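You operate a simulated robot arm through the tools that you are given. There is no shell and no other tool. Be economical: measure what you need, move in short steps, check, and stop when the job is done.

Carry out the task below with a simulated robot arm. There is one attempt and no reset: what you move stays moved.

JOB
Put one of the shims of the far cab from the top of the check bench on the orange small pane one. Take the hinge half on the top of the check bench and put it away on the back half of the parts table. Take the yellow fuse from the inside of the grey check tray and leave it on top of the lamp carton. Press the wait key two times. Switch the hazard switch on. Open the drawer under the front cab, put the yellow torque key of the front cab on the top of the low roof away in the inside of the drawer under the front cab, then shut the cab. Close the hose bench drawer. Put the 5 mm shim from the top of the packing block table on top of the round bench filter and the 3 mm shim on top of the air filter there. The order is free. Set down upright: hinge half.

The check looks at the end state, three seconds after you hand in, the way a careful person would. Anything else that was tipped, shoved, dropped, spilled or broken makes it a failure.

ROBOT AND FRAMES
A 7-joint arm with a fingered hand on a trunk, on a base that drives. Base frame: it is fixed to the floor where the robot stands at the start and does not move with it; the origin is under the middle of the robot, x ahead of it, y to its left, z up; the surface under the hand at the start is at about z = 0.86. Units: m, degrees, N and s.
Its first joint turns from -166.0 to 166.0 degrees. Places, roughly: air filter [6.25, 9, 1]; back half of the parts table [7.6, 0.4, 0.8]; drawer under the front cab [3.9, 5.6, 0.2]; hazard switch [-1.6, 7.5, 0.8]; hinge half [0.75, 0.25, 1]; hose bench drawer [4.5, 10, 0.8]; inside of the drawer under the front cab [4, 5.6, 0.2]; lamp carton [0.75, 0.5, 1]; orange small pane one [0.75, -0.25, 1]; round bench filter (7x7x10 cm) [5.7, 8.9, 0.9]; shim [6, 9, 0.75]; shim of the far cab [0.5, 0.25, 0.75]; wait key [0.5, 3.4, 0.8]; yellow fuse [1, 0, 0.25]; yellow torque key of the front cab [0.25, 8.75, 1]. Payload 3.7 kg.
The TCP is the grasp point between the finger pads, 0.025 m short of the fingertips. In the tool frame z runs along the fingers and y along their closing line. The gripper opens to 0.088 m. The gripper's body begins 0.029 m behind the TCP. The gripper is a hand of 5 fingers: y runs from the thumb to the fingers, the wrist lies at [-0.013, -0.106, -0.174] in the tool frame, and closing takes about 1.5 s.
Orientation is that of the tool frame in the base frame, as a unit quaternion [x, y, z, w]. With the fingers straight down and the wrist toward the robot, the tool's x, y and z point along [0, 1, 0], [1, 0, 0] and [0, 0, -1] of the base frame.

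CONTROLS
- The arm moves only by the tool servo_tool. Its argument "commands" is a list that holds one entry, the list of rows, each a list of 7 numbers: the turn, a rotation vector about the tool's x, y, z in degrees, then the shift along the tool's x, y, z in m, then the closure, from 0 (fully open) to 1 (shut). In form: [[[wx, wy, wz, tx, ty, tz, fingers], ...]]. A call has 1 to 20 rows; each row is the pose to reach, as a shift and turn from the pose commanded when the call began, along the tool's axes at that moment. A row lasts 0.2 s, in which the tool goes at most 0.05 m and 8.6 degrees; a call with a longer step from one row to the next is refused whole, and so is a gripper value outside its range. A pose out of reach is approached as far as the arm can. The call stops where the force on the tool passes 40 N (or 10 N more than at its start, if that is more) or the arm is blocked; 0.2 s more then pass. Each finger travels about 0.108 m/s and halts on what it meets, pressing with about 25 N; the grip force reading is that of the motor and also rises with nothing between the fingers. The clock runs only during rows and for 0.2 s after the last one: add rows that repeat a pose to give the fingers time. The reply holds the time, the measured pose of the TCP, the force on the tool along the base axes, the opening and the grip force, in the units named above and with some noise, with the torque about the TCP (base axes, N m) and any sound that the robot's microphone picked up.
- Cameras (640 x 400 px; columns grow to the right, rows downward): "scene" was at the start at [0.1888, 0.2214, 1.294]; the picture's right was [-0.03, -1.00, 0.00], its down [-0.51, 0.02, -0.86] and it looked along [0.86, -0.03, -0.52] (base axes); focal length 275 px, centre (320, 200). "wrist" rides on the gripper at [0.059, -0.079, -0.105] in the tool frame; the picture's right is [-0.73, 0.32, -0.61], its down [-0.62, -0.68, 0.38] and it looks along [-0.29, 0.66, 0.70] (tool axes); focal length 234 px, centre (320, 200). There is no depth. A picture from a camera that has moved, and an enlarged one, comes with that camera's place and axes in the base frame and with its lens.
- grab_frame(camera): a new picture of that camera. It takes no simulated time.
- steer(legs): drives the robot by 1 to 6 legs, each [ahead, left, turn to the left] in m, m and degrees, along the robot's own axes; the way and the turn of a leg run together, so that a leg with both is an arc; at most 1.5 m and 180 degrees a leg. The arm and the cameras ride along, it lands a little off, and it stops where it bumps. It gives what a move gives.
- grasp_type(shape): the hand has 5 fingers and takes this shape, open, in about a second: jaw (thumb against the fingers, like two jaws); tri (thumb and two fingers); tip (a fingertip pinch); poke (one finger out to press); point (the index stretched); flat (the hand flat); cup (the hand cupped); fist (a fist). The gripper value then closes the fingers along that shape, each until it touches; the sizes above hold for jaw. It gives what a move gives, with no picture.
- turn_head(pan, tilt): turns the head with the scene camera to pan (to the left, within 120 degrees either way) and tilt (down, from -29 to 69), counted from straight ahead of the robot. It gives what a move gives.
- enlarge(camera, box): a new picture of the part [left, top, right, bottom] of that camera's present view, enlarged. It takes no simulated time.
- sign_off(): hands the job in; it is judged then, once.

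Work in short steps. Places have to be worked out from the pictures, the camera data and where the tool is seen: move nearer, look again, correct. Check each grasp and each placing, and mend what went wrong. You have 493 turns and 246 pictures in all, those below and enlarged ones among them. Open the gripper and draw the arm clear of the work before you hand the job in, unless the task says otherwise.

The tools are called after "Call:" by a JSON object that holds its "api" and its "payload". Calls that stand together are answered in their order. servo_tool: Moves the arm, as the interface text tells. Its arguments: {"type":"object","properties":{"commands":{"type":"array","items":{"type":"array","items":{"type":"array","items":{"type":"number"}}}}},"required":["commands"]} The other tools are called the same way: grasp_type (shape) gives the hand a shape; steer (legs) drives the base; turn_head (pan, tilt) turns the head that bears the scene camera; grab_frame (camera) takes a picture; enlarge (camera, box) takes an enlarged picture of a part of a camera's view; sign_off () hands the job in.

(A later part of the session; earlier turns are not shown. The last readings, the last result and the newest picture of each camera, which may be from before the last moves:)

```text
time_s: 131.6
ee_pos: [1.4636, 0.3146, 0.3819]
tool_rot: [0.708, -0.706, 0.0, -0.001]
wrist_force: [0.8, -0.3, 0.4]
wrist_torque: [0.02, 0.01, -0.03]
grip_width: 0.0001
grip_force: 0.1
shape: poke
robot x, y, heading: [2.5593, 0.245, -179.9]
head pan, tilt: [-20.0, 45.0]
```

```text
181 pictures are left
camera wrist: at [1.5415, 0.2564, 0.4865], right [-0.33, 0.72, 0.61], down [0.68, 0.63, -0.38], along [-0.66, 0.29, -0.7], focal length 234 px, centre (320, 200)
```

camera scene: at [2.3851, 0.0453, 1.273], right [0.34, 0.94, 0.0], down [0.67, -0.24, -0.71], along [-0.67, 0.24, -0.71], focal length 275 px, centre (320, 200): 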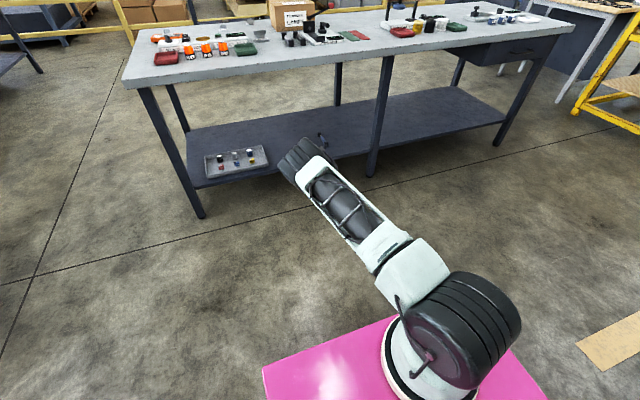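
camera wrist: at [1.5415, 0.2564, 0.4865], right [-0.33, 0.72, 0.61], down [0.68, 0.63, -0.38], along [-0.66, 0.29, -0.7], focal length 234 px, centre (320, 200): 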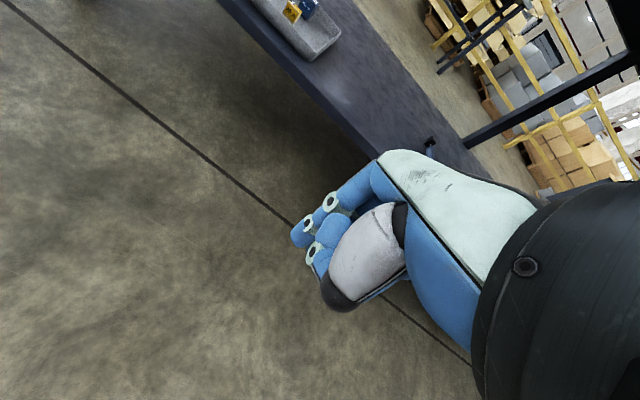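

Shapes don't extend reach. Before concluding, test the low limit in another arm direction (robot's right side), in case the arm's base limits differ there.

Call:
{"api": "grasp_type", "payload": {"shape": "jaw"}}

Call:
{"api": "servo_tool", "payload": {"commands": [[[0, 0, 0, 0, 0, -0.045, 0], [0, 0, 0, 0, 0, -0.09, 0], [0, 0, 0, 0, 0, -0.135, 0], [0, 0, 0, 0, 0, -0.17, 0], [0, 0, 0, -0.035, 0.001, -0.17, 0], [0, 0, 3, -0.078, 0, -0.17, 0], [0, 0, 6, -0.121, -0.0035, -0.17, 0], [0, 0, 9, -0.163, -0.009, -0.17, 0], [0, 0, 12, -0.205, -0.017, -0.17, 0], [0, 0, 15, -0.247, -0.027, -0.17, 0], [0, 0, 18, -0.288, -0.039, -0.17, 0], [0, 0, 21, -0.329, -0.053, -0.17, 0], [0, 0, 24, -0.3685, -0.07, -0.17, 0], [0, 0, 27, -0.407, -0.088, -0.17, 0], [0, 0, 30, -0.445, -0.109, -0.17, 0], [0, 0, 33, -0.4816, -0.131, -0.17, 0], [0, 0, 36, -0.517, -0.156, -0.17, 0], [0, 0, 39, -0.551, -0.182, -0.17, 0], [0, 0, 42, -0.5837, -0.21, -0.17, 0], [0, 0, 45, -0.615, -0.239, -0.17, 0]]]}}

Call:
{"api": "servo_tool", "payload": {"commands": [[[0, 0, 3, -0.043, -0.001, 0, 0], [0, 0, 6, -0.086, -0.0045, 0, 0], [0, 0, 9, -0.128, -0.01, 0, 0], [0, 0, 12, -0.17, -0.018, 0, 0], [0, 0, 15, -0.212, -0.028, 0, 0], [0, 0, 18, -0.253, -0.04, 0, 0], [0, 0, 21, -0.294, -0.054, 0, 0], [0, 0, 24, -0.3335, -0.071, 0, 0], [0, 0, 27, -0.372, -0.089, 0, 0], [0, 0, 30, -0.41, -0.11, 0, 0], [0, 0, 33, -0.4466, -0.132, 0, 0], [0, 0, 36, -0.482, -0.157, 0, 0], [0, 0, 39, -0.516, -0.183, 0, 0], [0, 0, 42, -0.5487, -0.211, 0, 0], [0, 0, 45, -0.58, -0.24, 0, 0], [0, 0, 45, -0.58, -0.24, 0.045, 0], [0, 0, 45, -0.58, -0.24, 0.09, 0], [0, 0, 45, -0.58, -0.24, 0.135, 0], [0, 0, 45, -0.58, -0.24, 0.18, 0], [0, 0, 45, -0.58, -0.24, 0.225, 0]]]}}

```text
time_s: 132.5
ee_pos: [1.4628, 0.3146, 0.381]
tool_rot: [0.708, -0.706, 0.0, 0.0]
wrist_force: [0.6, 0.2, -0.4]
wrist_torque: [-0.04, 0.0, 0.0]
grip_width: 0.088
grip_force: 0.1
shape: jaw
robot x, y, heading: [2.5643, 0.2403, -179.9]
head pan, tilt: [-20.0, 45.0]
```

```text
time_s: 136.7
ee_pos: [1.7362, 0.6873, 0.6295]
tool_rot: [-0.388, 0.922, 0.001, 0.0]
wrist_force: [0.3, 0.9, 0.2]
wrist_torque: [-0.04, 0.01, 0.03]
grip_width: 0.088
grip_force: 0.0
shape: jaw
out of reach, approached as far as the arm can: row 10, 11, 12, 13, 14, 15, 16, 17, 18, 19, 20
robot x, y, heading: [2.5651, 0.2415, -179.8]
head pan, tilt: [-20.0, 45.0]
```

```text
time_s: 140.9
ee_pos: [2.1341, 0.6908, 0.7705]
tool_rot: [-0.001, 1.0, 0.0, 0.0]
wrist_force: [-0.2, -0.3, 0.2]
wrist_torque: [0.0, 0.01, -0.01]
grip_width: 0.0882
grip_force: 0.0
shape: jaw
out of reach, approached as far as the arm can: row 1, 2, 3, 4, 5, 6, 7, 8, 9, 10, 11, 12, 13, 14, 15, 16, 17, 18, 19, 20
robot x, y, heading: [2.56, 0.2435, -179.7]
head pan, tilt: [-20.0, 45.0]
```

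Strong asymmetry: the right side is much more restricted. Look at the arm now.

Call:
{"api": "turn_head", "payload": {"pan": -60, "tilt": 35}}

Call:
{"api": "grab_frame", "payload": {"camera": "scene"}}

```text
time_s: 141.9
ee_pos: [2.1333, 0.6902, 0.7707]
tool_rot: [-0.001, 1.0, 0.001, -0.001]
wrist_force: [-0.5, 0.4, 0.1]
wrist_torque: [-0.04, -0.02, -0.01]
grip_width: 0.0881
grip_force: 0.1
shape: jaw
robot x, y, heading: [2.5616, 0.2459, -179.7]
head pan, tilt: [-60.0, 35.0]
```

```text
180 pictures are left
camera scene: at [2.4173, 0.0939, 1.2878], right [0.86, 0.5, 0.0], down [0.29, -0.5, -0.82], along [-0.41, 0.71, -0.57], focal length 275 px, centre (320, 200)
```

scene: 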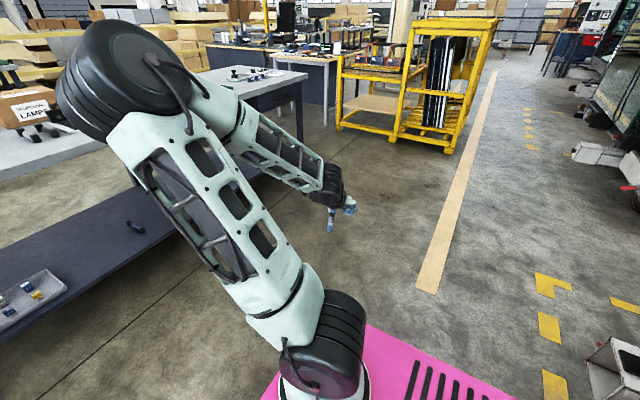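

Evidence: joint 1 seems to hit its stop when turning right (forward-left is near its limit). Return and test the low reach toward the robot's left instead.

Call:
{"api": "servo_tool", "payload": {"commands": [[[0, 0, -6, 0.034, -0.028, 0, 0], [0, 0, -12, 0.068, -0.056, 0, 0], [0, 0, -18, 0.102, -0.084, 0, 0], [0, 0, -24, 0.136, -0.112, 0, 0], [0, 0, -30, 0.17, -0.14, 0, 0], [0, 0, -36, 0.204, -0.168, 0, 0], [0, 0, -42, 0.238, -0.196, 0, 0], [0, 0, -48, 0.272, -0.224, 0, 0], [0, 0, -54, 0.306, -0.252, 0, 0], [0, 0, -60, 0.34, -0.28, 0, 0], [0, 0, -66, 0.374, -0.308, 0, 0], [0, 0, -72, 0.408, -0.336, 0, 0], [0, 0, -78, 0.442, -0.364, 0, 0], [0, 0, -84, 0.476, -0.392, 0, 0], [0, 0, -90, 0.51, -0.42, 0, 0], [0, 0, -90, 0.534, -0.44, 0, 0]]]}}

Call:
{"api": "servo_tool", "payload": {"commands": [[[0, 0, -4, 0.047, -0.002, 0, 0], [0, 0, -8, 0.094, -0.007, 0, 0], [0, 0, -12, 0.141, -0.015, 0, 0], [0, 0, -16, 0.187, -0.026, 0, 0], [0, 0, -20, 0.232, -0.041, 0, 0], [0, 0, -24, 0.276, -0.059, 0, 0], [0, 0, -28, 0.319, -0.08, 0, 0], [0, 0, -32, 0.36, -0.103, 0, 0], [0, 0, -36, 0.4, -0.13, 0, 0], [0, 0, -40, 0.437, -0.159, 0, 0], [0, 0, -44, 0.472, -0.191, 0, 0], [0, 0, -48, 0.505, -0.225, 0, 0], [0, 0, -52, 0.536, -0.261, 0, 0], [0, 0, -56, 0.564, -0.3, 0, 0], [0, 0, -60, 0.589, -0.34, 0, 0]]]}}

Call:
{"api": "servo_tool", "payload": {"commands": [[[0, 0, 0, 0, 0, 0.045, 0], [0, 0, 0, 0, 0, 0.09, 0], [0, 0, 0, 0, 0, 0.135, 0], [0, 0, 0, 0, 0, 0.18, 0], [0, 0, 0, 0, 0, 0.225, 0], [0, 0, 0, 0, 0, 0.27, 0], [0, 0, 0, 0, 0, 0.315, 0], [0, 0, 0, 0, 0, 0.36, 0], [0, 0, 0, 0, 0, 0.405, 0], [0, 0, 0, 0, 0, 0.45, 0], [0, 0, 0, 0, 0, 0.49, 0]]]}}

```text
time_s: 145.3
ee_pos: [1.5898, 0.2506, 0.7684]
tool_rot: [0.709, -0.706, 0.0, 0.0]
wrist_force: [-0.1, 0.3, 0.0]
wrist_torque: [0.0, 0.03, -0.01]
grip_width: 0.088
grip_force: 0.1
shape: jaw
out of reach, approached as far as the arm can: row 1, 2, 3, 12
robot x, y, heading: [2.561, 0.2456, -179.8]
head pan, tilt: [-60.0, 35.0]
```

```text
time_s: 148.5
ee_pos: [1.9326, -0.3369, 0.7693]
tool_rot: [0.966, -0.258, 0.0, 0.0]
wrist_force: [-0.4, 0.1, -0.2]
wrist_torque: [0.0, -0.01, 0.0]
grip_width: 0.088
grip_force: 0.2
shape: jaw
robot x, y, heading: [2.5647, 0.2417, -179.9]
head pan, tilt: [-60.0, 35.0]
```

```text
time_s: 150.9
ee_pos: [1.9329, -0.3354, 0.3352]
tool_rot: [0.967, -0.257, 0.0, 0.0]
wrist_force: [0.2, 0.7, -0.1]
wrist_torque: [0.01, 0.03, 0.0]
grip_width: 0.0881
grip_force: 0.1
shape: jaw
out of reach, approached as far as the arm can: row 10, 11
robot x, y, heading: [2.5585, 0.2393, -180.0]
head pan, tilt: [-60.0, 35.0]
```

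The stop to the right suggests the arm is in a "flipped" branch (joint 1 turned round, joint 2 negative) with a poor low limit. I'll re-posture: go back to front, retract so the elbow leans back, then go right, extend, and swing to the front.

Call:
{"api": "servo_tool", "payload": {"commands": [[[0, 0, 0, 0, 0, -0.048, 0], [0, 0, 0, 0, 0, -0.096, 0], [0, 0, 0, 0, 0, -0.144, 0], [0, 0, 0, 0, 0, -0.192, 0], [0, 0, 0, 0, 0, -0.24, 0], [0, 0, 0, 0, 0, -0.288, 0], [0, 0, 0, 0, 0, -0.336, 0], [0, 0, 0, 0, 0, -0.384, 0], [0, 0, 0, 0, 0, -0.435, 0]]]}}

Call:
{"api": "servo_tool", "payload": {"commands": [[[0, 0, 4, -0.047, -0.002, 0, 0], [0, 0, 8, -0.094, -0.007, 0, 0], [0, 0, 12, -0.141, -0.015, 0, 0], [0, 0, 16, -0.187, -0.026, 0, 0], [0, 0, 20, -0.232, -0.041, 0, 0], [0, 0, 24, -0.276, -0.059, 0, 0], [0, 0, 28, -0.319, -0.08, 0, 0], [0, 0, 32, -0.36, -0.103, 0, 0], [0, 0, 36, -0.4, -0.13, 0, 0], [0, 0, 40, -0.437, -0.159, 0, 0], [0, 0, 44, -0.472, -0.191, 0, 0], [0, 0, 48, -0.505, -0.225, 0, 0], [0, 0, 52, -0.536, -0.261, 0, 0], [0, 0, 56, -0.564, -0.3, 0, 0], [0, 0, 60, -0.589, -0.34, 0, 0]]]}}

Call:
{"api": "servo_tool", "payload": {"commands": [[[0, 0, 0, 0, -0.02, -0.04, 0], [0, 0, 0, -0.01, -0.04, -0.08, 0], [0, 0, 0, -0.02, -0.06, -0.12, 0], [0, 0, 0, -0.03, -0.09, -0.16, 0], [0, 0, 0, -0.04, -0.12, -0.19, 0], [0, 0, 0, -0.05, -0.16, -0.21, 0], [0, 0, 0, -0.06, -0.2, -0.23, 0], [0, 0, 0, -0.07, -0.24, -0.23, 0], [0, 0, 0, -0.08, -0.28, -0.23, 0], [0, 0, 0, -0.09, -0.32, -0.23, 0], [0, 0, 0, -0.1, -0.36, -0.23, 0], [0, 0, 0, -0.1, -0.4, -0.23, 0], [0, 0, 0, -0.1, -0.43, -0.23, 0]]]}}

Call:
{"api": "grab_frame", "payload": {"camera": "scene"}}

```text
refused: row 9 steps farther than a row can; nothing moved
```

```text
time_s: 154.1
ee_pos: [1.5904, 0.252, 0.3356]
tool_rot: [0.709, -0.705, 0.0, -0.001]
wrist_force: [-0.2, 0.4, 0.6]
wrist_torque: [0.01, -0.02, 0.01]
grip_width: 0.0878
grip_force: 0.1
shape: jaw
robot x, y, heading: [2.5589, 0.2412, -179.5]
head pan, tilt: [-60.0, 35.0]
```

```text
refused: row 4 steps farther than a row can; nothing moved
```

```text
179 pictures are left
camera scene: at [2.4175, 0.0936, 1.2878], right [0.86, 0.5, 0.0], down [0.29, -0.5, -0.82], along [-0.41, 0.71, -0.57], focal length 275 px, centre (320, 200)
```

scene: 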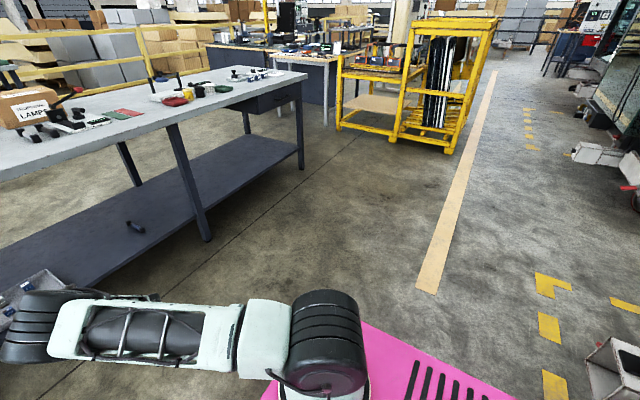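

Now raise to z≈1.0, then retract toward the shoulder.

Call:
{"api": "servo_tool", "payload": {"commands": [[[0, 0, 0, 0, 0, -0.047, 0], [0, 0, 0, 0, 0, -0.094, 0], [0, 0, 0, 0, 0, -0.141, 0], [0, 0, 0, 0, 0, -0.188, 0], [0, 0, 0, 0, 0, -0.235, 0], [0, 0, 0, 0, 0, -0.282, 0], [0, 0, 0, 0, 0, -0.329, 0], [0, 0, 0, 0, 0, -0.376, 0], [0, 0, 0, 0, 0, -0.423, 0], [0, 0, 0, 0, 0, -0.47, 0], [0, 0, 0, 0, 0, -0.517, 0], [0, 0, 0, 0, 0, -0.564, 0], [0, 0, 0, 0, 0, -0.611, 0], [0, 0, 0, 0, 0, -0.658, 0], [0, 0, 0, 0, 0, -0.7, 0]]]}}

Call:
{"api": "servo_tool", "payload": {"commands": [[[0, 0, 0, -0.01, -0.04, 0, 0], [0, 0, 0, -0.02, -0.08, 0, 0], [0, 0, 0, -0.03, -0.12, 0, 0], [0, 0, 0, -0.04, -0.16, 0, 0], [0, 0, 0, -0.05, -0.2, 0, 0], [0, 0, 0, -0.06, -0.24, 0, 0], [0, 0, 0, -0.07, -0.28, 0, 0], [0, 0, 0, -0.08, -0.32, 0, 0], [0, 0, 0, -0.09, -0.36, 0, 0], [0, 0, 0, -0.1, -0.4, 0, 0], [0, 0, 0, -0.1, -0.43, 0, 0]]]}}

Call:
{"api": "grab_frame", "payload": {"camera": "scene"}}

```text
time_s: 157.3
ee_pos: [1.589, 0.2523, 1.0371]
tool_rot: [0.708, -0.706, 0.0, -0.001]
wrist_force: [0.0, 0.3, 0.2]
wrist_torque: [0.0, 0.03, -0.04]
grip_width: 0.0879
grip_force: 0.0
shape: jaw
robot x, y, heading: [2.5642, 0.2462, -179.8]
head pan, tilt: [-60.0, 35.0]
```

```text
time_s: 159.7
ee_pos: [2.0209, 0.3535, 1.0358]
tool_rot: [0.709, -0.705, 0.0, 0.0]
wrist_force: [-0.1, 0.3, -0.2]
wrist_torque: [-0.01, -0.02, 0.04]
grip_width: 0.0882
grip_force: 0.1
shape: jaw
robot x, y, heading: [2.5603, 0.2427, -179.9]
head pan, tilt: [-60.0, 35.0]
```

```text
178 pictures are left
camera scene: at [2.4173, 0.094, 1.2878], right [0.86, 0.5, 0.0], down [0.29, -0.5, -0.82], along [-0.41, 0.71, -0.57], focal length 275 px, centre (320, 200)
```

scene: 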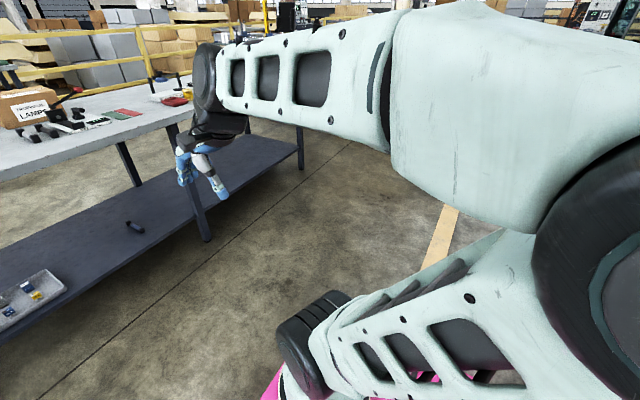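

The elbow leans back now. Move TCP to the right side at small radius with yaw +90°.

Call:
{"api": "servo_tool", "payload": {"commands": [[[0, 0, 8, -0.034, -0.01, 0, 0], [0, 0, 16, -0.067, -0.025, 0, 0], [0, 0, 24, -0.1, -0.045, 0, 0], [0, 0, 32, -0.13, -0.07, 0, 0], [0, 0, 40, -0.16, -0.095, 0, 0], [0, 0, 48, -0.185, -0.12, 0, 0], [0, 0, 56, -0.21, -0.15, 0, 0], [0, 0, 64, -0.23, -0.18, 0, 0]]]}}

Call:
{"api": "grab_frame", "payload": {"camera": "scene"}}

```text
time_s: 161.5
ee_pos: [2.1972, 0.5862, 1.0327]
tool_rot: [-0.231, 0.973, -0.003, 0.001]
wrist_force: [-0.9, -1.0, 0.4]
wrist_torque: [0.03, -0.04, 0.0]
grip_width: 0.0879
grip_force: 0.0
shape: jaw
robot x, y, heading: [2.5619, 0.2492, -179.8]
head pan, tilt: [-60.0, 35.0]
```

```text
177 pictures are left
camera scene: at [2.3893, 0.0682, 1.2882], right [0.57, 0.82, 0.0], down [0.47, -0.33, -0.82], along [-0.67, 0.47, -0.57], focal length 275 px, centre (320, 200)
```

scene: 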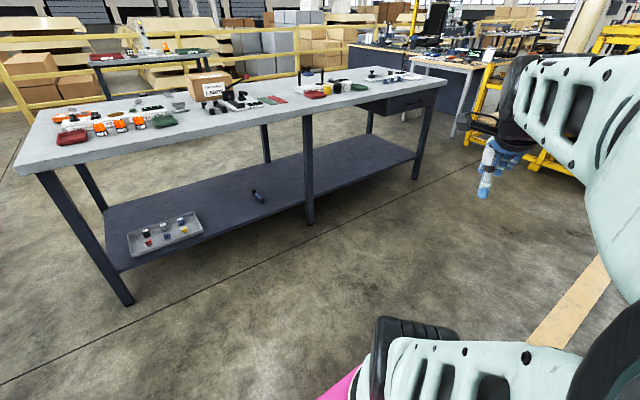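

The elbow nudged the head aside; proceed to extend right, which takes the elbow away from the head.

Call:
{"api": "servo_tool", "payload": {"commands": [[[0, 0, 3, -0.025, 0.038, 0, 0], [0, 0, 6, -0.05, 0.076, 0, 0], [0, 0, 9, -0.075, 0.114, 0, 0], [0, 0, 12, -0.1, 0.152, 0, 0], [0, 0, 15, -0.125, 0.19, 0, 0], [0, 0, 18, -0.15, 0.228, 0, 0], [0, 0, 21, -0.175, 0.266, 0, 0], [0, 0, 24, -0.2, 0.304, 0, 0], [0, 0, 26, -0.225, 0.342, 0, 0], [0, 0, 26, -0.25, 0.38, 0, 0], [0, 0, 26, -0.279, 0.42, 0, 0]]]}}

Call:
{"api": "turn_head", "payload": {"pan": -75, "tilt": 35}}

Call:
{"api": "grab_frame", "payload": {"camera": "scene"}}

```text
time_s: 163.9
ee_pos: [2.2626, 1.084, 1.0366]
tool_rot: [-0.002, 1.0, 0.001, -0.001]
wrist_force: [-0.3, -0.3, 0.7]
wrist_torque: [0.02, -0.02, 0.0]
grip_width: 0.0879
grip_force: 0.0
shape: jaw
robot x, y, heading: [2.5636, 0.2425, -179.8]
head pan, tilt: [-60.0, 35.0]
```

```text
time_s: 164.7
ee_pos: [2.2637, 1.0845, 1.0345]
tool_rot: [-0.001, 1.0, 0.0, 0.0]
wrist_force: [0.1, -0.5, 0.4]
wrist_torque: [-0.01, 0.05, 0.0]
grip_width: 0.0879
grip_force: 0.1
shape: jaw
robot x, y, heading: [2.5615, 0.2428, -179.8]
head pan, tilt: [-75.0, 35.0]
```

```text
176 pictures are left
camera scene: at [2.4385, 0.1029, 1.2878], right [0.96, 0.26, 0.0], down [0.15, -0.55, -0.82], along [-0.22, 0.79, -0.57], focal length 275 px, centre (320, 200)
```

scene: 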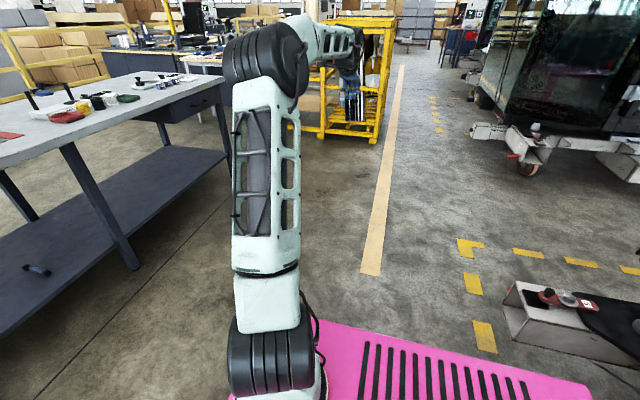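

Now extended to the right in the other branch. Test lowering here.

Call:
{"api": "servo_tool", "payload": {"commands": [[[0, 0, 0, 0, 0, 0.048, 0], [0, 0, 0, 0, 0, 0.096, 0], [0, 0, 0, 0, 0, 0.144, 0], [0, 0, 0, 0, 0, 0.192, 0], [0, 0, 0, 0, 0, 0.24, 0], [0, 0, 0, 0, 0, 0.288, 0], [0, 0, 0, 0, 0, 0.336, 0], [0, 0, 0, 0, 0, 0.384, 0], [0, 0, 0, 0, 0, 0.432, 0], [0, 0, 0, 0, 0, 0.48, 0], [0, 0, 0, 0, 0, 0.528, 0], [0, 0, 0, 0, 0, 0.576, 0], [0, 0, 0, 0, 0, 0.624, 0], [0, 0, 0, 0, 0, 0.672, 0], [0, 0, 0, 0, 0, 0.72, 0], [0, 0, 0, 0, 0, 0.768, 0], [0, 0, 0, 0, 0, 0.8, 0]]]}}

Call:
{"api": "grab_frame", "payload": {"camera": "scene"}}

```text
time_s: 168.3
ee_pos: [2.264, 1.0854, 0.2345]
tool_rot: [-0.001, 1.0, 0.0, 0.0]
wrist_force: [-1.0, -0.1, 0.0]
wrist_torque: [-0.04, 0.0, -0.03]
grip_width: 0.088
grip_force: 0.1
shape: jaw
robot x, y, heading: [2.5619, 0.2445, -179.7]
head pan, tilt: [-75.0, 35.0]
```

```text
175 pictures are left
camera scene: at [2.4386, 0.1029, 1.2878], right [0.96, 0.26, 0.0], down [0.15, -0.55, -0.82], along [-0.21, 0.79, -0.57], focal length 275 px, centre (320, 200)
```

scene: 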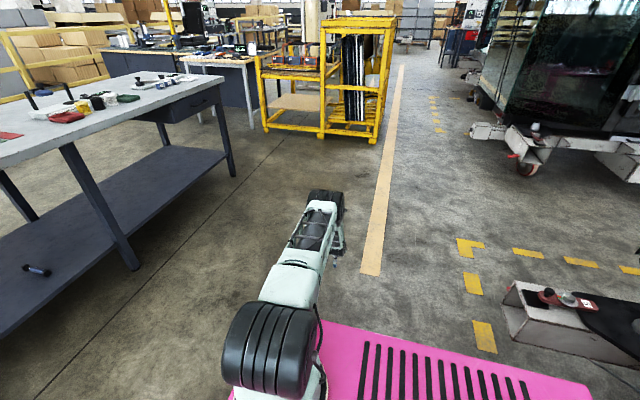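

z=0.2345 reached freely — the new branch solves the low reach. Raise to 0.45 and swing to the front keeping this branch.

Call:
{"api": "servo_tool", "payload": {"commands": [[[0, 0, 0, 0, 0, -0.045, 0], [0, 0, 0, 0, 0, -0.09, 0], [0, 0, 0, 0, 0, -0.135, 0], [0, 0, 0, 0, 0, -0.18, 0], [0, 0, 0, 0, 0, -0.22, 0], [0, 0, -3.75, 0.048, -0.0016, -0.22, 0], [0, 0, -7.5, 0.0959, -0.0063, -0.22, 0], [0, 0, -11.25, 0.1434, -0.0141, -0.22, 0], [0, 0, -15, 0.1902, -0.025, -0.22, 0], [0, 0, -18.75, 0.2362, -0.0391, -0.22, 0], [0, 0, -22.5, 0.2813, -0.0559, -0.22, 0], [0, 0, -26.25, 0.3251, -0.0758, -0.22, 0], [0, 0, -30, 0.3675, -0.0985, -0.22, 0], [0, 0, -33.75, 0.4083, -0.1239, -0.22, 0], [0, 0, -37.5, 0.4474, -0.1519, -0.22, 0], [0, 0, -41.25, 0.4845, -0.1823, -0.22, 0], [0, 0, -45, 0.5197, -0.2153, -0.22, 0]]]}}

Call:
{"api": "servo_tool", "payload": {"commands": [[[0, 0, -3.75, 0.048, -0.0016, 0, 0], [0, 0, -7.5, 0.0959, -0.0063, 0, 0], [0, 0, -11.25, 0.1434, -0.0141, 0, 0], [0, 0, -15, 0.1902, -0.025, 0, 0], [0, 0, -18.75, 0.2362, -0.0391, 0, 0], [0, 0, -22.5, 0.2813, -0.0559, 0, 0], [0, 0, -26.25, 0.3251, -0.0758, 0, 0], [0, 0, -30, 0.3675, -0.0985, 0, 0], [0, 0, -33.75, 0.4083, -0.1239, 0, 0], [0, 0, -37.5, 0.4474, -0.1519, 0, 0], [0, 0, -41.25, 0.4845, -0.1823, 0, 0], [0, 0, -45, 0.5197, -0.2153, 0, 0]]]}}

Call:
{"api": "turn_head", "payload": {"pan": -15, "tilt": 40}}

Call:
{"api": "grab_frame", "payload": {"camera": "scene"}}

```text
time_s: 171.9
ee_pos: [1.7463, 0.8682, 0.4546]
tool_rot: [-0.385, 0.923, 0.0, 0.001]
wrist_force: [0.4, 0.8, 0.3]
wrist_torque: [-0.04, 0.01, 0.01]
grip_width: 0.0879
grip_force: 0.1
shape: jaw
robot x, y, heading: [2.5614, 0.2426, -179.9]
head pan, tilt: [-75.0, 35.0]
```

```text
time_s: 174.5
ee_pos: [1.5323, 0.3484, 0.4547]
tool_rot: [0.709, -0.706, 0.0, 0.0]
wrist_force: [-0.2, 0.7, -0.1]
wrist_torque: [-0.04, -0.02, -0.02]
grip_width: 0.088
grip_force: 0.1
shape: jaw
robot x, y, heading: [2.5621, 0.238, -179.9]
head pan, tilt: [-75.0, 35.0]
```

```text
time_s: 175.8
ee_pos: [1.5327, 0.3478, 0.4544]
tool_rot: [0.709, -0.706, 0.0, 0.001]
wrist_force: [0.5, -1.0, -0.1]
wrist_torque: [0.01, 0.01, 0.02]
grip_width: 0.0881
grip_force: 0.1
shape: jaw
robot x, y, heading: [2.5625, 0.2463, -180.0]
head pan, tilt: [-15.0, 40.0]
```

```text
174 pictures are left
camera scene: at [2.3794, 0.0396, 1.2802], right [0.26, 0.97, 0.0], down [0.62, -0.16, -0.77], along [-0.74, 0.2, -0.64], focal length 275 px, centre (320, 200)
```

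scene: 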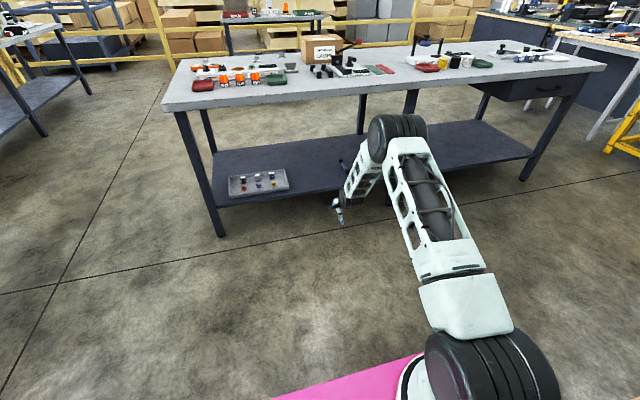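

Good posture; hand visible. Shift base left 0.235 m and forward 0.3 m toward the tray.

Call:
{"api": "steer", "payload": {"legs": [[0, 0.235, 0], [0.3, 0, 0]]}}

Call:
{"api": "grab_frame", "payload": {"camera": "scene"}}

Call:
{"api": "grab_frame", "payload": {"camera": "wrist"}}

```text
time_s: 179.2
ee_pos: [1.232, 0.1076, 0.4549]
tool_rot: [0.709, -0.705, -0.001, 0.0]
wrist_force: [0.4, 0.4, -0.5]
wrist_torque: [0.05, -0.01, -0.01]
grip_width: 0.0876
grip_force: 0.0
shape: jaw
robot x, y, heading: [2.2621, 0.0037, -179.6]
head pan, tilt: [-15.0, 40.0]
```

```text
173 pictures are left
camera scene: at [2.0791, -0.1994, 1.2802], right [0.25, 0.97, 0.0], down [0.62, -0.16, -0.77], along [-0.74, 0.19, -0.64], focal length 275 px, centre (320, 200)
```

scene: 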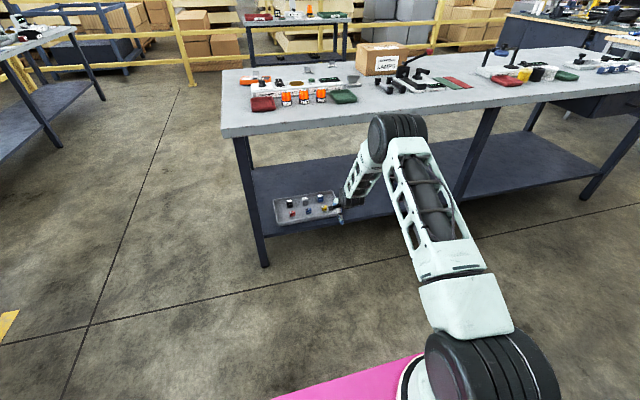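

```text
172 pictures are left
camera wrist: at [1.3101, 0.0483, 0.5599], right [-0.33, 0.72, 0.61], down [0.68, 0.63, -0.38], along [-0.66, 0.29, -0.7], focal length 234 px, centre (320, 200)
```

wrist: 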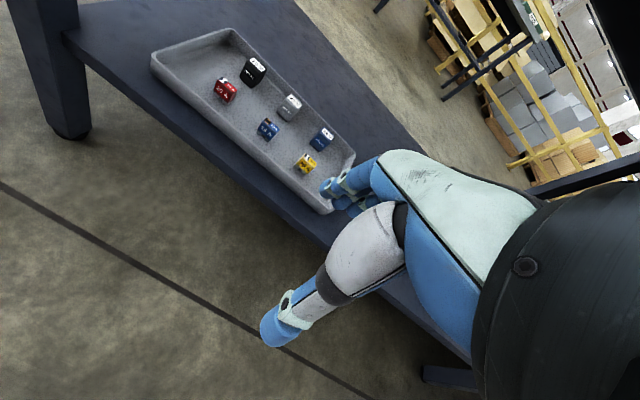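

Fuse confirmed at (0.986,0.113). Lower to z≈0.36 and move inward under the bench, half closed.

Call:
{"api": "servo_tool", "payload": {"commands": [[[0, 0, 0, 0, 0, 0.04, 0.3], [0, 0, 0, 0, 0, 0.08, 0.5], [0, 0, 0, 0, 0, 0.1, 0.5], [0, 0, 0, -0.002, 0.045, 0.1, 0.5], [0, 0, 0, -0.004, 0.09, 0.1, 0.5], [0, 0, 0, -0.005, 0.135, 0.1, 0.5], [0, 0, 0, -0.005, 0.18, 0.1, 0.5], [0, 0, 0, -0.005, 0.225, 0.1, 0.5], [0, 0, 0, -0.005, 0.244, 0.1, 0.5]]]}}

Call:
{"api": "grab_frame", "payload": {"camera": "scene"}}

Call:
{"api": "grab_frame", "payload": {"camera": "wrist"}}

```text
time_s: 181.2
ee_pos: [1.0588, 0.1137, 0.3677]
tool_rot: [0.709, -0.705, 0.0, 0.0]
wrist_force: [0.0, 0.8, 0.1]
wrist_torque: [0.0, 0.02, 0.0]
grip_width: 0.0442
grip_force: 0.1
shape: jaw
out of reach, approached as far as the arm can: row 7, 8, 9
robot x, y, heading: [2.2635, 0.0095, -179.6]
head pan, tilt: [-15.0, 40.0]
```

```text
171 pictures are left
camera scene: at [2.0791, -0.1994, 1.2802], right [0.25, 0.97, 0.0], down [0.62, -0.16, -0.77], along [-0.74, 0.19, -0.64], focal length 275 px, centre (320, 200)
```

scene: 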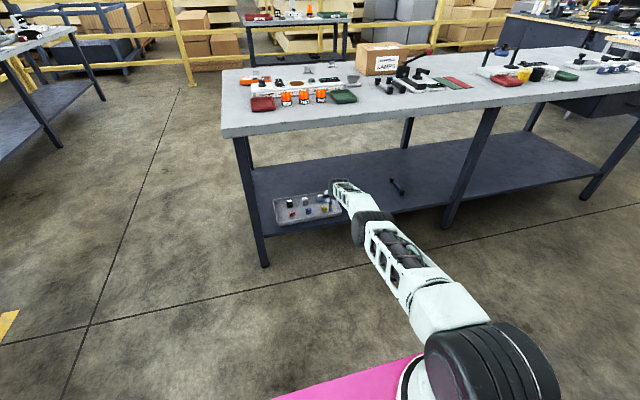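

```text
170 pictures are left
camera wrist: at [1.1369, 0.0554, 0.4724], right [-0.33, 0.72, 0.61], down [0.68, 0.63, -0.38], along [-0.66, 0.29, -0.7], focal length 234 px, centre (320, 200)
```

wrist: 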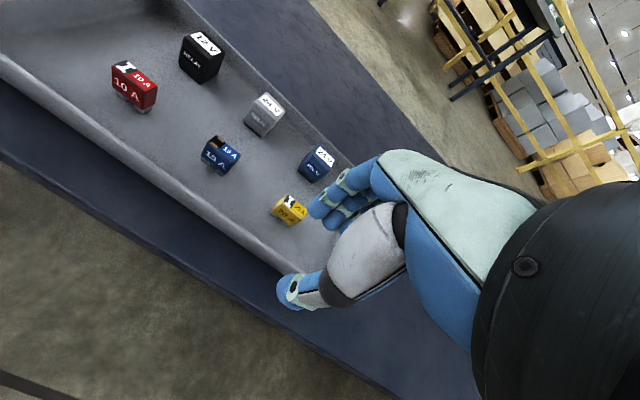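

The arm is straight out; drive forward 0.12 m in total while holding TCP back accordingly.

Call:
{"api": "servo_tool", "payload": {"commands": [[[0, 0, 0, 0, -0.03, 0, 0.5], [0, 0, 0, 0, -0.05, 0, 0.5]]]}}

Call:
{"api": "steer", "payload": {"legs": [[0.12, 0, 0]]}}

Call:
{"api": "grab_frame", "payload": {"camera": "wrist"}}

Call:
{"api": "grab_frame", "payload": {"camera": "scene"}}

```text
time_s: 181.8
ee_pos: [1.1092, 0.1156, 0.3678]
tool_rot: [0.709, -0.705, 0.001, 0.001]
wrist_force: [-0.9, -0.7, 0.1]
wrist_torque: [-0.01, 0.03, -0.02]
grip_width: 0.0443
grip_force: 0.0
shape: jaw
robot x, y, heading: [2.259, 0.0045, -179.3]
head pan, tilt: [-15.0, 40.0]
```

```text
time_s: 183.1
ee_pos: [0.9869, 0.1136, 0.3666]
tool_rot: [0.709, -0.706, 0.0, -0.001]
wrist_force: [0.0, -0.5, 0.9]
wrist_torque: [0.0, -0.01, -0.01]
grip_width: 0.0444
grip_force: 0.0
shape: jaw
robot x, y, heading: [2.1404, 0.0048, -180.0]
head pan, tilt: [-15.0, 40.0]
```

```text
169 pictures are left
camera wrist: at [1.0658, 0.0555, 0.4724], right [-0.33, 0.72, 0.61], down [0.68, 0.63, -0.38], along [-0.66, 0.29, -0.7], focal length 234 px, centre (320, 200)
```

wrist: 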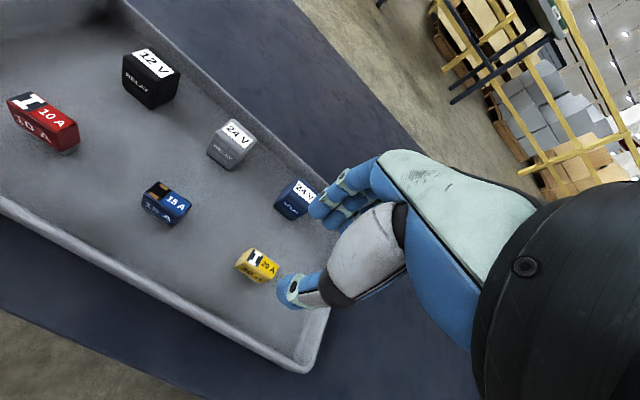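

```text
168 pictures are left
camera scene: at [1.9578, -0.2001, 1.2802], right [0.25, 0.97, 0.0], down [0.62, -0.16, -0.77], along [-0.74, 0.19, -0.64], focal length 275 px, centre (320, 200)
```

scene: 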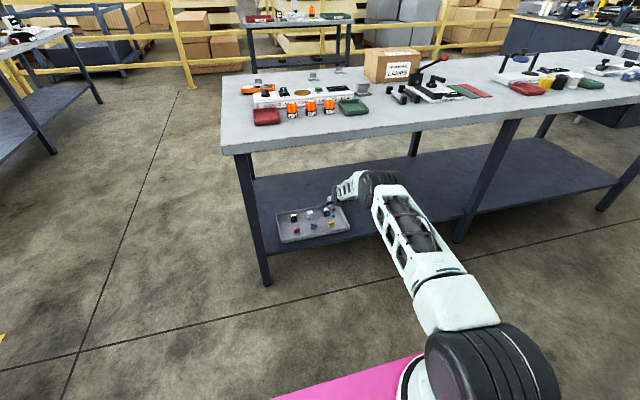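

Aligned over the fuse. Lower to z≈0.284 and close.

Call:
{"api": "servo_tool", "payload": {"commands": [[[0, 0, 0, 0, 0, 0.03, 0.5], [0, 0, 0, 0, 0, 0.055, 0.5], [0, 0, 0, 0, 0, 0.075, 0.5], [0, 0, 0, 0, 0, 0.083, 0.5], [0, 0, 0, 0, 0, 0.083, 0.5]]]}}

Call:
{"api": "enlarge", "payload": {"camera": "wrist", "box": [180, 140, 420, 340]}}

```text
time_s: 184.3
ee_pos: [0.9882, 0.1139, 0.2856]
tool_rot: [0.709, -0.705, 0.0, -0.001]
wrist_force: [-0.6, 0.3, -1.2]
wrist_torque: [-0.01, 0.0, 0.0]
grip_width: 0.044
grip_force: 0.1
shape: jaw
robot x, y, heading: [2.14, 0.0065, -180.0]
head pan, tilt: [-15.0, 40.0]
```

```text
2.00 times, centred on (300, 240) of wrist
camera zoom: at [1.0664, 0.0552, 0.3896], right [-0.33, 0.72, 0.61], down [0.68, 0.63, -0.38], along [-0.66, 0.29, -0.7], focal length 468 px, centre (360, 120)
```

zoom: 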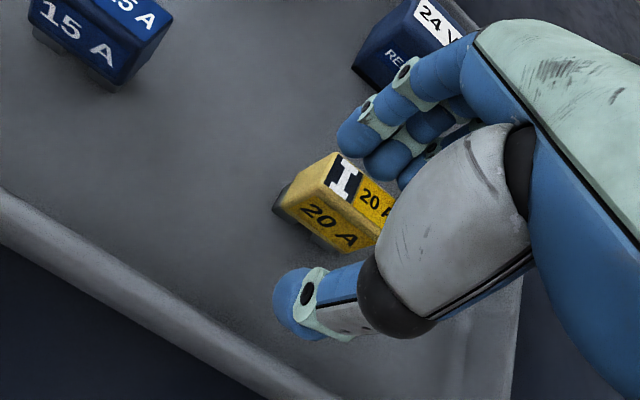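

Fuse is between thumb and fingers. Close.

Call:
{"api": "servo_tool", "payload": {"commands": [[[0, 0, 0, 0, 0, 0.002, 0.6], [0, 0, 0, 0, 0, 0.002, 0.7], [0, 0, 0, 0, 0, 0.002, 0.8], [0, 0, 0, 0, 0, 0.002, 0.9], [0, 0, 0, 0, 0, 0.002, 1], [0, 0, 0, 0, 0, 0.002, 1]]]}}

Call:
{"api": "servo_tool", "payload": {"commands": [[[0, 0, 0, 0, 0, -0.02, 1], [0, 0, 0, 0, 0, -0.05, 1], [0, 0, 0, 0, 0, -0.08, 1]]]}}

Call:
{"api": "enlarge", "payload": {"camera": "wrist", "box": [180, 140, 420, 340]}}

```text
time_s: 185.7
ee_pos: [0.9863, 0.1132, 0.2828]
tool_rot: [0.709, -0.705, 0.0, 0.0]
wrist_force: [0.4, 0.3, 0.9]
wrist_torque: [0.02, 0.02, 0.01]
grip_width: 0.0102
grip_force: 24.6
shape: jaw
robot x, y, heading: [2.1409, 0.0041, -179.7]
head pan, tilt: [-15.0, 40.0]
```

```text
time_s: 186.5
ee_pos: [0.9885, 0.1153, 0.3609]
tool_rot: [0.709, -0.706, 0.0, -0.001]
wrist_force: [0.5, 0.5, -0.2]
wrist_torque: [0.02, 0.02, -0.02]
grip_width: 0.0102
grip_force: 25.1
shape: jaw
robot x, y, heading: [2.1389, 0.0066, -179.7]
head pan, tilt: [-15.0, 40.0]
```

```text
2.00 times, centred on (300, 240) of wrist
camera zoom: at [1.0664, 0.0553, 0.4665], right [-0.33, 0.72, 0.61], down [0.68, 0.63, -0.38], along [-0.66, 0.29, -0.7], focal length 468 px, centre (360, 120)
```

zoom: 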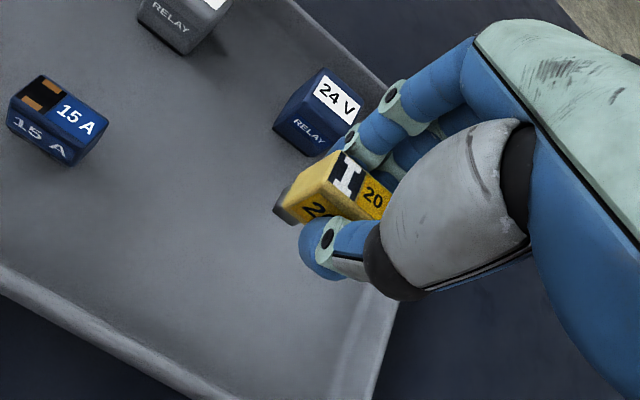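

Fuse is held. Back out from under the bench by 0.45 m, then raise.

Call:
{"api": "steer", "payload": {"legs": [[-0.45, 0, 0]]}}

Call:
{"api": "servo_tool", "payload": {"commands": [[[0, 0, 0, 0, 0, -0.048, 1], [0, 0, 0, 0, 0, -0.096, 1], [0, 0, 0, 0, 0, -0.144, 1], [0, 0, 0, 0, 0, -0.192, 1], [0, 0, 0, 0, 0, -0.24, 1], [0, 0, 0, 0, 0, -0.288, 1], [0, 0, 0, 0, 0, -0.336, 1], [0, 0, 0, 0, 0, -0.384, 1], [0, 0, 0, 0, 0, -0.432, 1], [0, 0, 0, 0, 0, -0.48, 1], [0, 0, 0, 0, 0, -0.528, 1], [0, 0, 0, 0, 0, -0.576, 1], [0, 0, 0, 0, 0, -0.624, 1], [0, 0, 0, 0, 0, -0.672, 1], [0, 0, 0, 0, 0, -0.72, 1], [0, 0, 0, 0, 0, -0.76, 1]]]}}

Call:
{"api": "grab_frame", "payload": {"camera": "scene"}}

```text
time_s: 189.2
ee_pos: [1.4366, 0.1162, 0.3616]
tool_rot: [0.709, -0.705, 0.0, 0.0]
wrist_force: [-0.4, 0.0, -0.6]
wrist_torque: [-0.03, 0.01, 0.02]
grip_width: 0.0099
grip_force: 24.8
shape: jaw
robot x, y, heading: [2.5913, 0.0088, -179.3]
head pan, tilt: [-15.0, 40.0]
```

```text
time_s: 192.6
ee_pos: [1.4647, 0.1139, 1.0957]
tool_rot: [0.71, -0.704, 0.0, 0.0]
wrist_force: [0.4, 0.9, 0.2]
wrist_torque: [0.0, 0.0, 0.01]
grip_width: 0.01
grip_force: 24.9
shape: jaw
out of reach, approached as far as the arm can: row 15, 16
robot x, y, heading: [2.5939, 0.0075, -179.8]
head pan, tilt: [-15.0, 40.0]
```

```text
165 pictures are left
camera scene: at [2.4087, -0.1976, 1.2802], right [0.25, 0.97, 0.0], down [0.62, -0.16, -0.77], along [-0.74, 0.19, -0.64], focal length 275 px, centre (320, 200)
```

scene: 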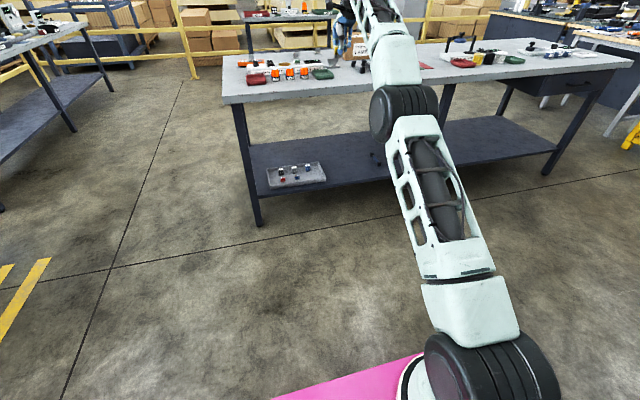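

Carton: x 0.546–0.698, y 0.39–0.62, top z≈0.98. Drive so that it is straight ahead: right 0.39, forward 0.75.

Call:
{"api": "steer", "payload": {"legs": [[0, -0.39, 0], [0.75, 0, 0]]}}

Call:
{"api": "turn_head", "payload": {"pan": -5, "tilt": 30}}

Call:
{"api": "grab_frame", "payload": {"camera": "scene"}}

Call:
{"api": "grab_frame", "payload": {"camera": "wrist"}}

```text
time_s: 198.7
ee_pos: [0.7162, 0.4907, 1.0954]
tool_rot: [0.711, -0.703, 0.001, 0.0]
wrist_force: [0.3, -1.3, -0.5]
wrist_torque: [-0.02, 0.0, -0.01]
grip_width: 0.01
grip_force: 24.8
shape: jaw
robot x, y, heading: [1.8416, 0.3898, -179.4]
head pan, tilt: [-15.0, 40.0]
```

```text
time_s: 199.4
ee_pos: [0.7155, 0.4913, 1.0952]
tool_rot: [0.711, -0.703, 0.0, 0.0]
wrist_force: [-1.0, 0.1, 0.0]
wrist_torque: [0.0, -0.02, -0.05]
grip_width: 0.0104
grip_force: 24.9
shape: jaw
robot x, y, heading: [1.8417, 0.3896, -179.4]
head pan, tilt: [-5.0, 30.0]
```

```text
164 pictures are left
camera scene: at [1.6538, 0.171, 1.2955], right [0.08, 1.0, 0.0], down [0.5, -0.04, -0.87], along [-0.86, 0.07, -0.5], focal length 275 px, centre (320, 200)
```

scene: 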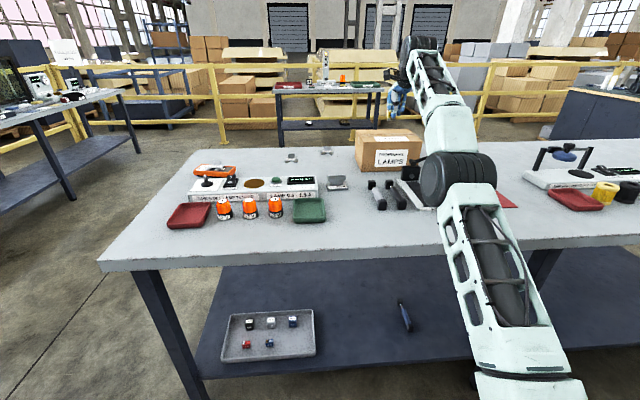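

```text
163 pictures are left
camera wrist: at [0.7951, 0.4322, 1.2], right [-0.33, 0.72, 0.61], down [0.67, 0.63, -0.38], along [-0.66, 0.28, -0.7], focal length 234 px, centre (320, 200)
```

wrist: 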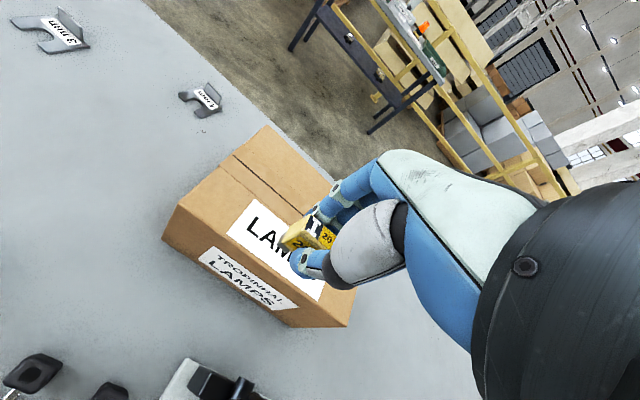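

Elbow hangs above the clamp device area; check clearance by zooming.

Call:
{"api": "enlarge", "payload": {"camera": "scene", "box": [340, 110, 520, 230]}}

Call:
{"api": "enlarge", "payload": {"camera": "wrist", "box": [0, 200, 360, 400]}}

```text
3.33 times, centred on (430, 170) of scene
camera zoom: at [1.6538, 0.171, 1.2955], right [0.08, 1.0, 0.0], down [0.5, -0.04, -0.87], along [-0.86, 0.07, -0.5], focal length 917 px, centre (-47, 300)
```

zoom: 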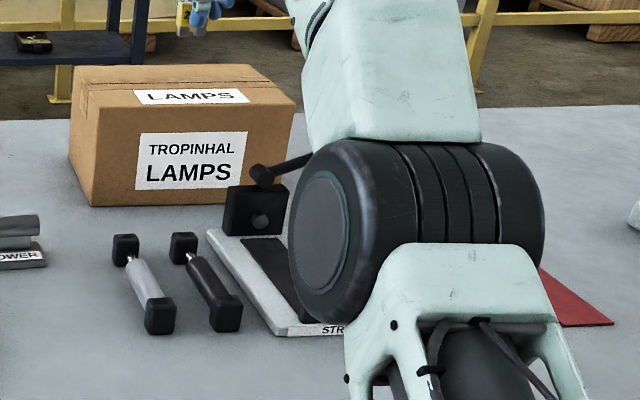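

```text
1.78 times, centred on (180, 300) of wrist
camera zoom: at [0.7951, 0.4322, 1.2], right [-0.33, 0.72, 0.61], down [0.67, 0.63, -0.38], along [-0.66, 0.28, -0.7], focal length 416 px, centre (569, 22)
```

zoom: 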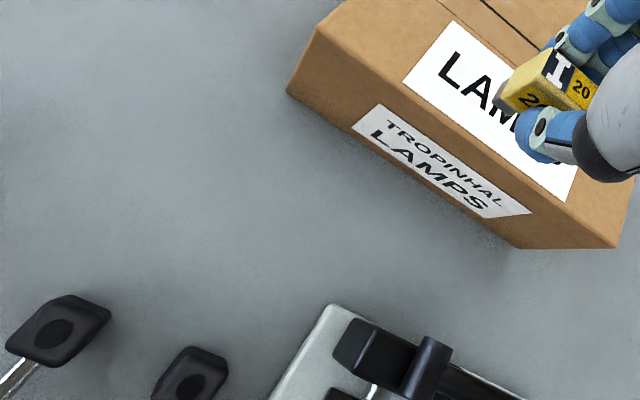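

Driving closer raises the elbow (elbow-up bend). Retract TCP 0.1 m and drive forward 0.15 m.

Call:
{"api": "servo_tool", "payload": {"commands": [[[0, 0, 0, 0, -0.04, 0, 1], [0, 0, 0, 0, -0.08, 0, 1], [0, 0, 0, 0, -0.1, 0, 1]]]}}

Call:
{"api": "steer", "payload": {"legs": [[0.15, 0, 0]]}}

Call:
{"api": "grab_frame", "payload": {"camera": "scene"}}

Call:
{"api": "grab_frame", "payload": {"camera": "wrist"}}

```text
time_s: 200.2
ee_pos: [0.7494, 0.4948, 1.1419]
tool_rot: [0.711, -0.703, 0.0, 0.001]
wrist_force: [-0.2, -0.3, -0.6]
wrist_torque: [0.01, -0.03, -0.04]
grip_width: 0.0104
grip_force: 24.9
shape: jaw
out of reach, approached as far as the arm can: row 1, 2, 3
robot x, y, heading: [1.8427, 0.3902, -179.3]
head pan, tilt: [-5.0, 30.0]
```

```text
time_s: 201.6
ee_pos: [0.5993, 0.4918, 1.142]
tool_rot: [0.711, -0.703, 0.0, -0.001]
wrist_force: [1.3, -0.1, 0.0]
wrist_torque: [-0.01, 0.0, 0.0]
grip_width: 0.0103
grip_force: 24.5
shape: jaw
robot x, y, heading: [1.695, 0.3875, -179.5]
head pan, tilt: [-5.0, 30.0]
```

```text
160 pictures are left
camera scene: at [1.5026, 0.1691, 1.2956], right [0.07, 1.0, 0.0], down [0.5, -0.04, -0.87], along [-0.86, 0.06, -0.5], focal length 275 px, centre (320, 200)
```

scene: 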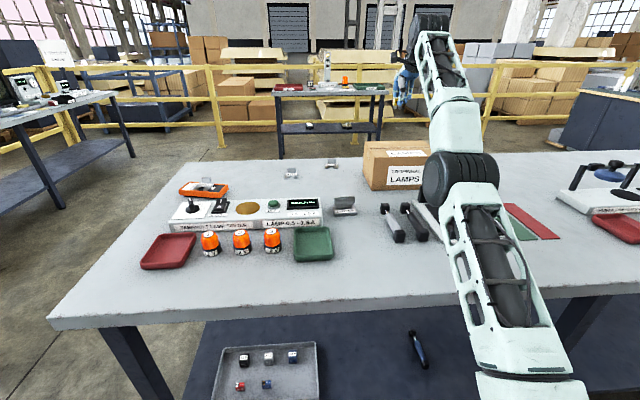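

```text
159 pictures are left
camera wrist: at [0.6771, 0.4341, 1.2471], right [-0.33, 0.72, 0.61], down [0.67, 0.63, -0.38], along [-0.66, 0.28, -0.7], focal length 234 px, centre (320, 200)
```

wrist: 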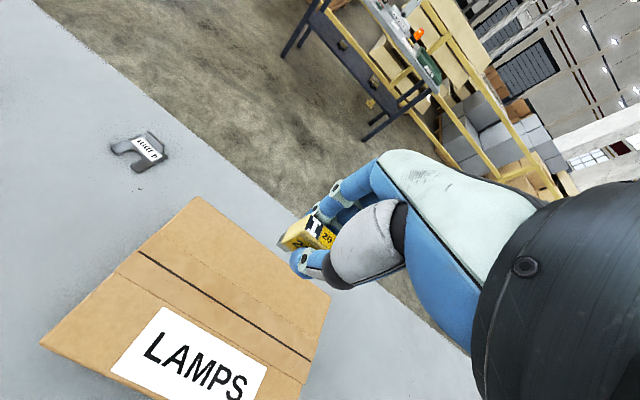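

Now move to above (0.63,0.50), z≈1.04.

Call:
{"api": "servo_tool", "payload": {"commands": [[[0, 0, 0, -0.003, -0.015, 0.03, 1], [0, 0, 0, -0.006, -0.03, 0.06, 1], [0, 0, 0, -0.006, -0.034, 0.1, 1], [0, 0, 0, -0.006, -0.034, 0.1, 1]]]}}

Call:
{"api": "grab_frame", "payload": {"camera": "wrist"}}

Call:
{"api": "enlarge", "payload": {"camera": "scene", "box": [320, 30, 540, 250]}}

```text
time_s: 202.6
ee_pos: [0.5639, 0.5044, 1.0864]
tool_rot: [0.711, -0.703, 0.001, 0.0]
wrist_force: [0.5, 0.1, -0.6]
wrist_torque: [-0.02, -0.03, -0.01]
grip_width: 0.01
grip_force: 25.3
shape: jaw
out of reach, approached as far as the arm can: row 1, 2, 3, 4
robot x, y, heading: [1.6923, 0.3926, -179.0]
head pan, tilt: [-5.0, 30.0]
```

```text
158 pictures are left
camera wrist: at [0.6424, 0.4459, 1.1903], right [-0.33, 0.72, 0.61], down [0.67, 0.63, -0.38], along [-0.66, 0.28, -0.7], focal length 234 px, centre (320, 200)
```

wrist: 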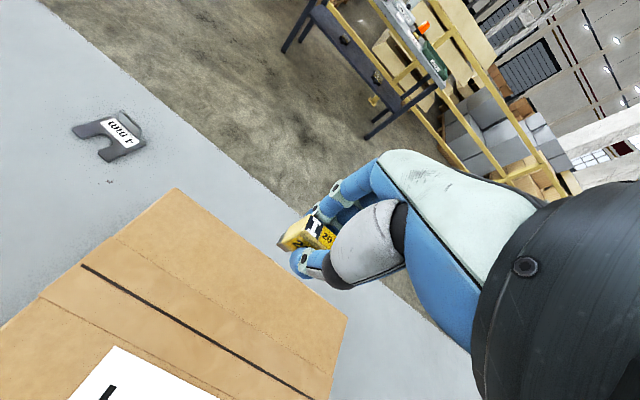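

```text
1.82 times, centred on (430, 140) of scene
camera zoom: at [1.5026, 0.169, 1.2956], right [0.07, 1.0, 0.0], down [0.5, -0.04, -0.87], along [-0.86, 0.06, -0.5], focal length 500 px, centre (120, 309)
```

zoom: 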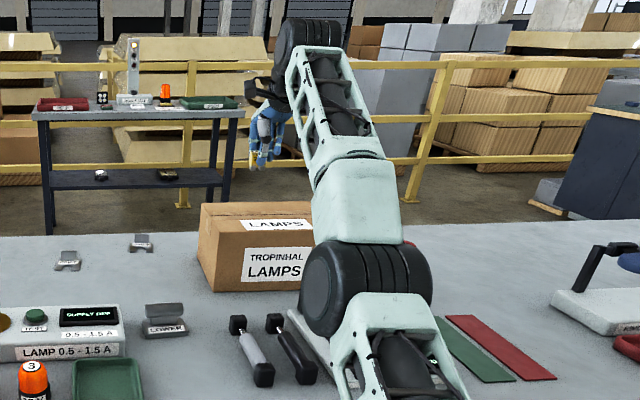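

The arm is straight and resists retracting. Command a higher, nearer target and hold so it can bend.

Call:
{"api": "servo_tool", "payload": {"commands": [[[0, 0, 0, 0, -0.03, -0.03, 1], [0, 0, 0, 0, -0.06, -0.06, 1], [0, 0, 0, 0, -0.085, -0.08, 1], [0, 0, 0, 0, -0.085, -0.08, 1], [0, 0, 0, 0, -0.085, -0.08, 1], [0, 0, 0, 0, -0.085, -0.08, 1], [0, 0, 0, 0, -0.085, -0.08, 1], [0, 0, 0, 0, -0.085, -0.08, 1], [0, 0, 0, 0, -0.085, -0.08, 1], [0, 0, 0, 0, -0.085, -0.08, 1]]]}}

Call:
{"api": "grab_frame", "payload": {"camera": "scene"}}

```text
time_s: 204.8
ee_pos: [0.6274, 0.5075, 1.1804]
tool_rot: [0.711, -0.703, 0.001, 0.0]
wrist_force: [0.5, 0.3, -0.7]
wrist_torque: [-0.04, 0.03, 0.01]
grip_width: 0.01
grip_force: 24.9
shape: jaw
out of reach, approached as far as the arm can: row 1, 2, 3, 4, 5, 6, 7, 8, 9, 10
robot x, y, heading: [1.6914, 0.3861, -179.3]
head pan, tilt: [-5.0, 30.0]
```

```text
156 pictures are left
camera scene: at [1.5026, 0.1691, 1.2956], right [0.07, 1.0, 0.0], down [0.5, -0.04, -0.87], along [-0.86, 0.06, -0.5], focal length 275 px, centre (320, 200)
```

scene: 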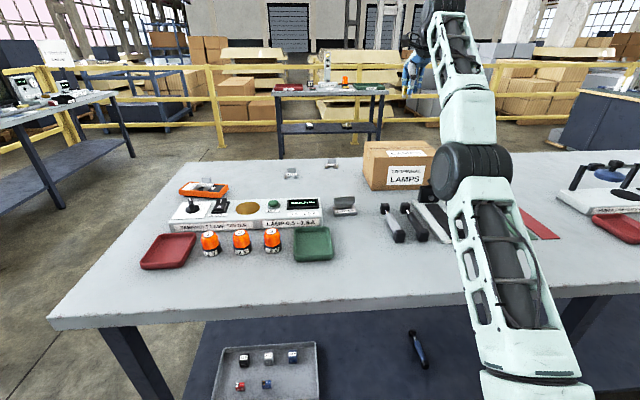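

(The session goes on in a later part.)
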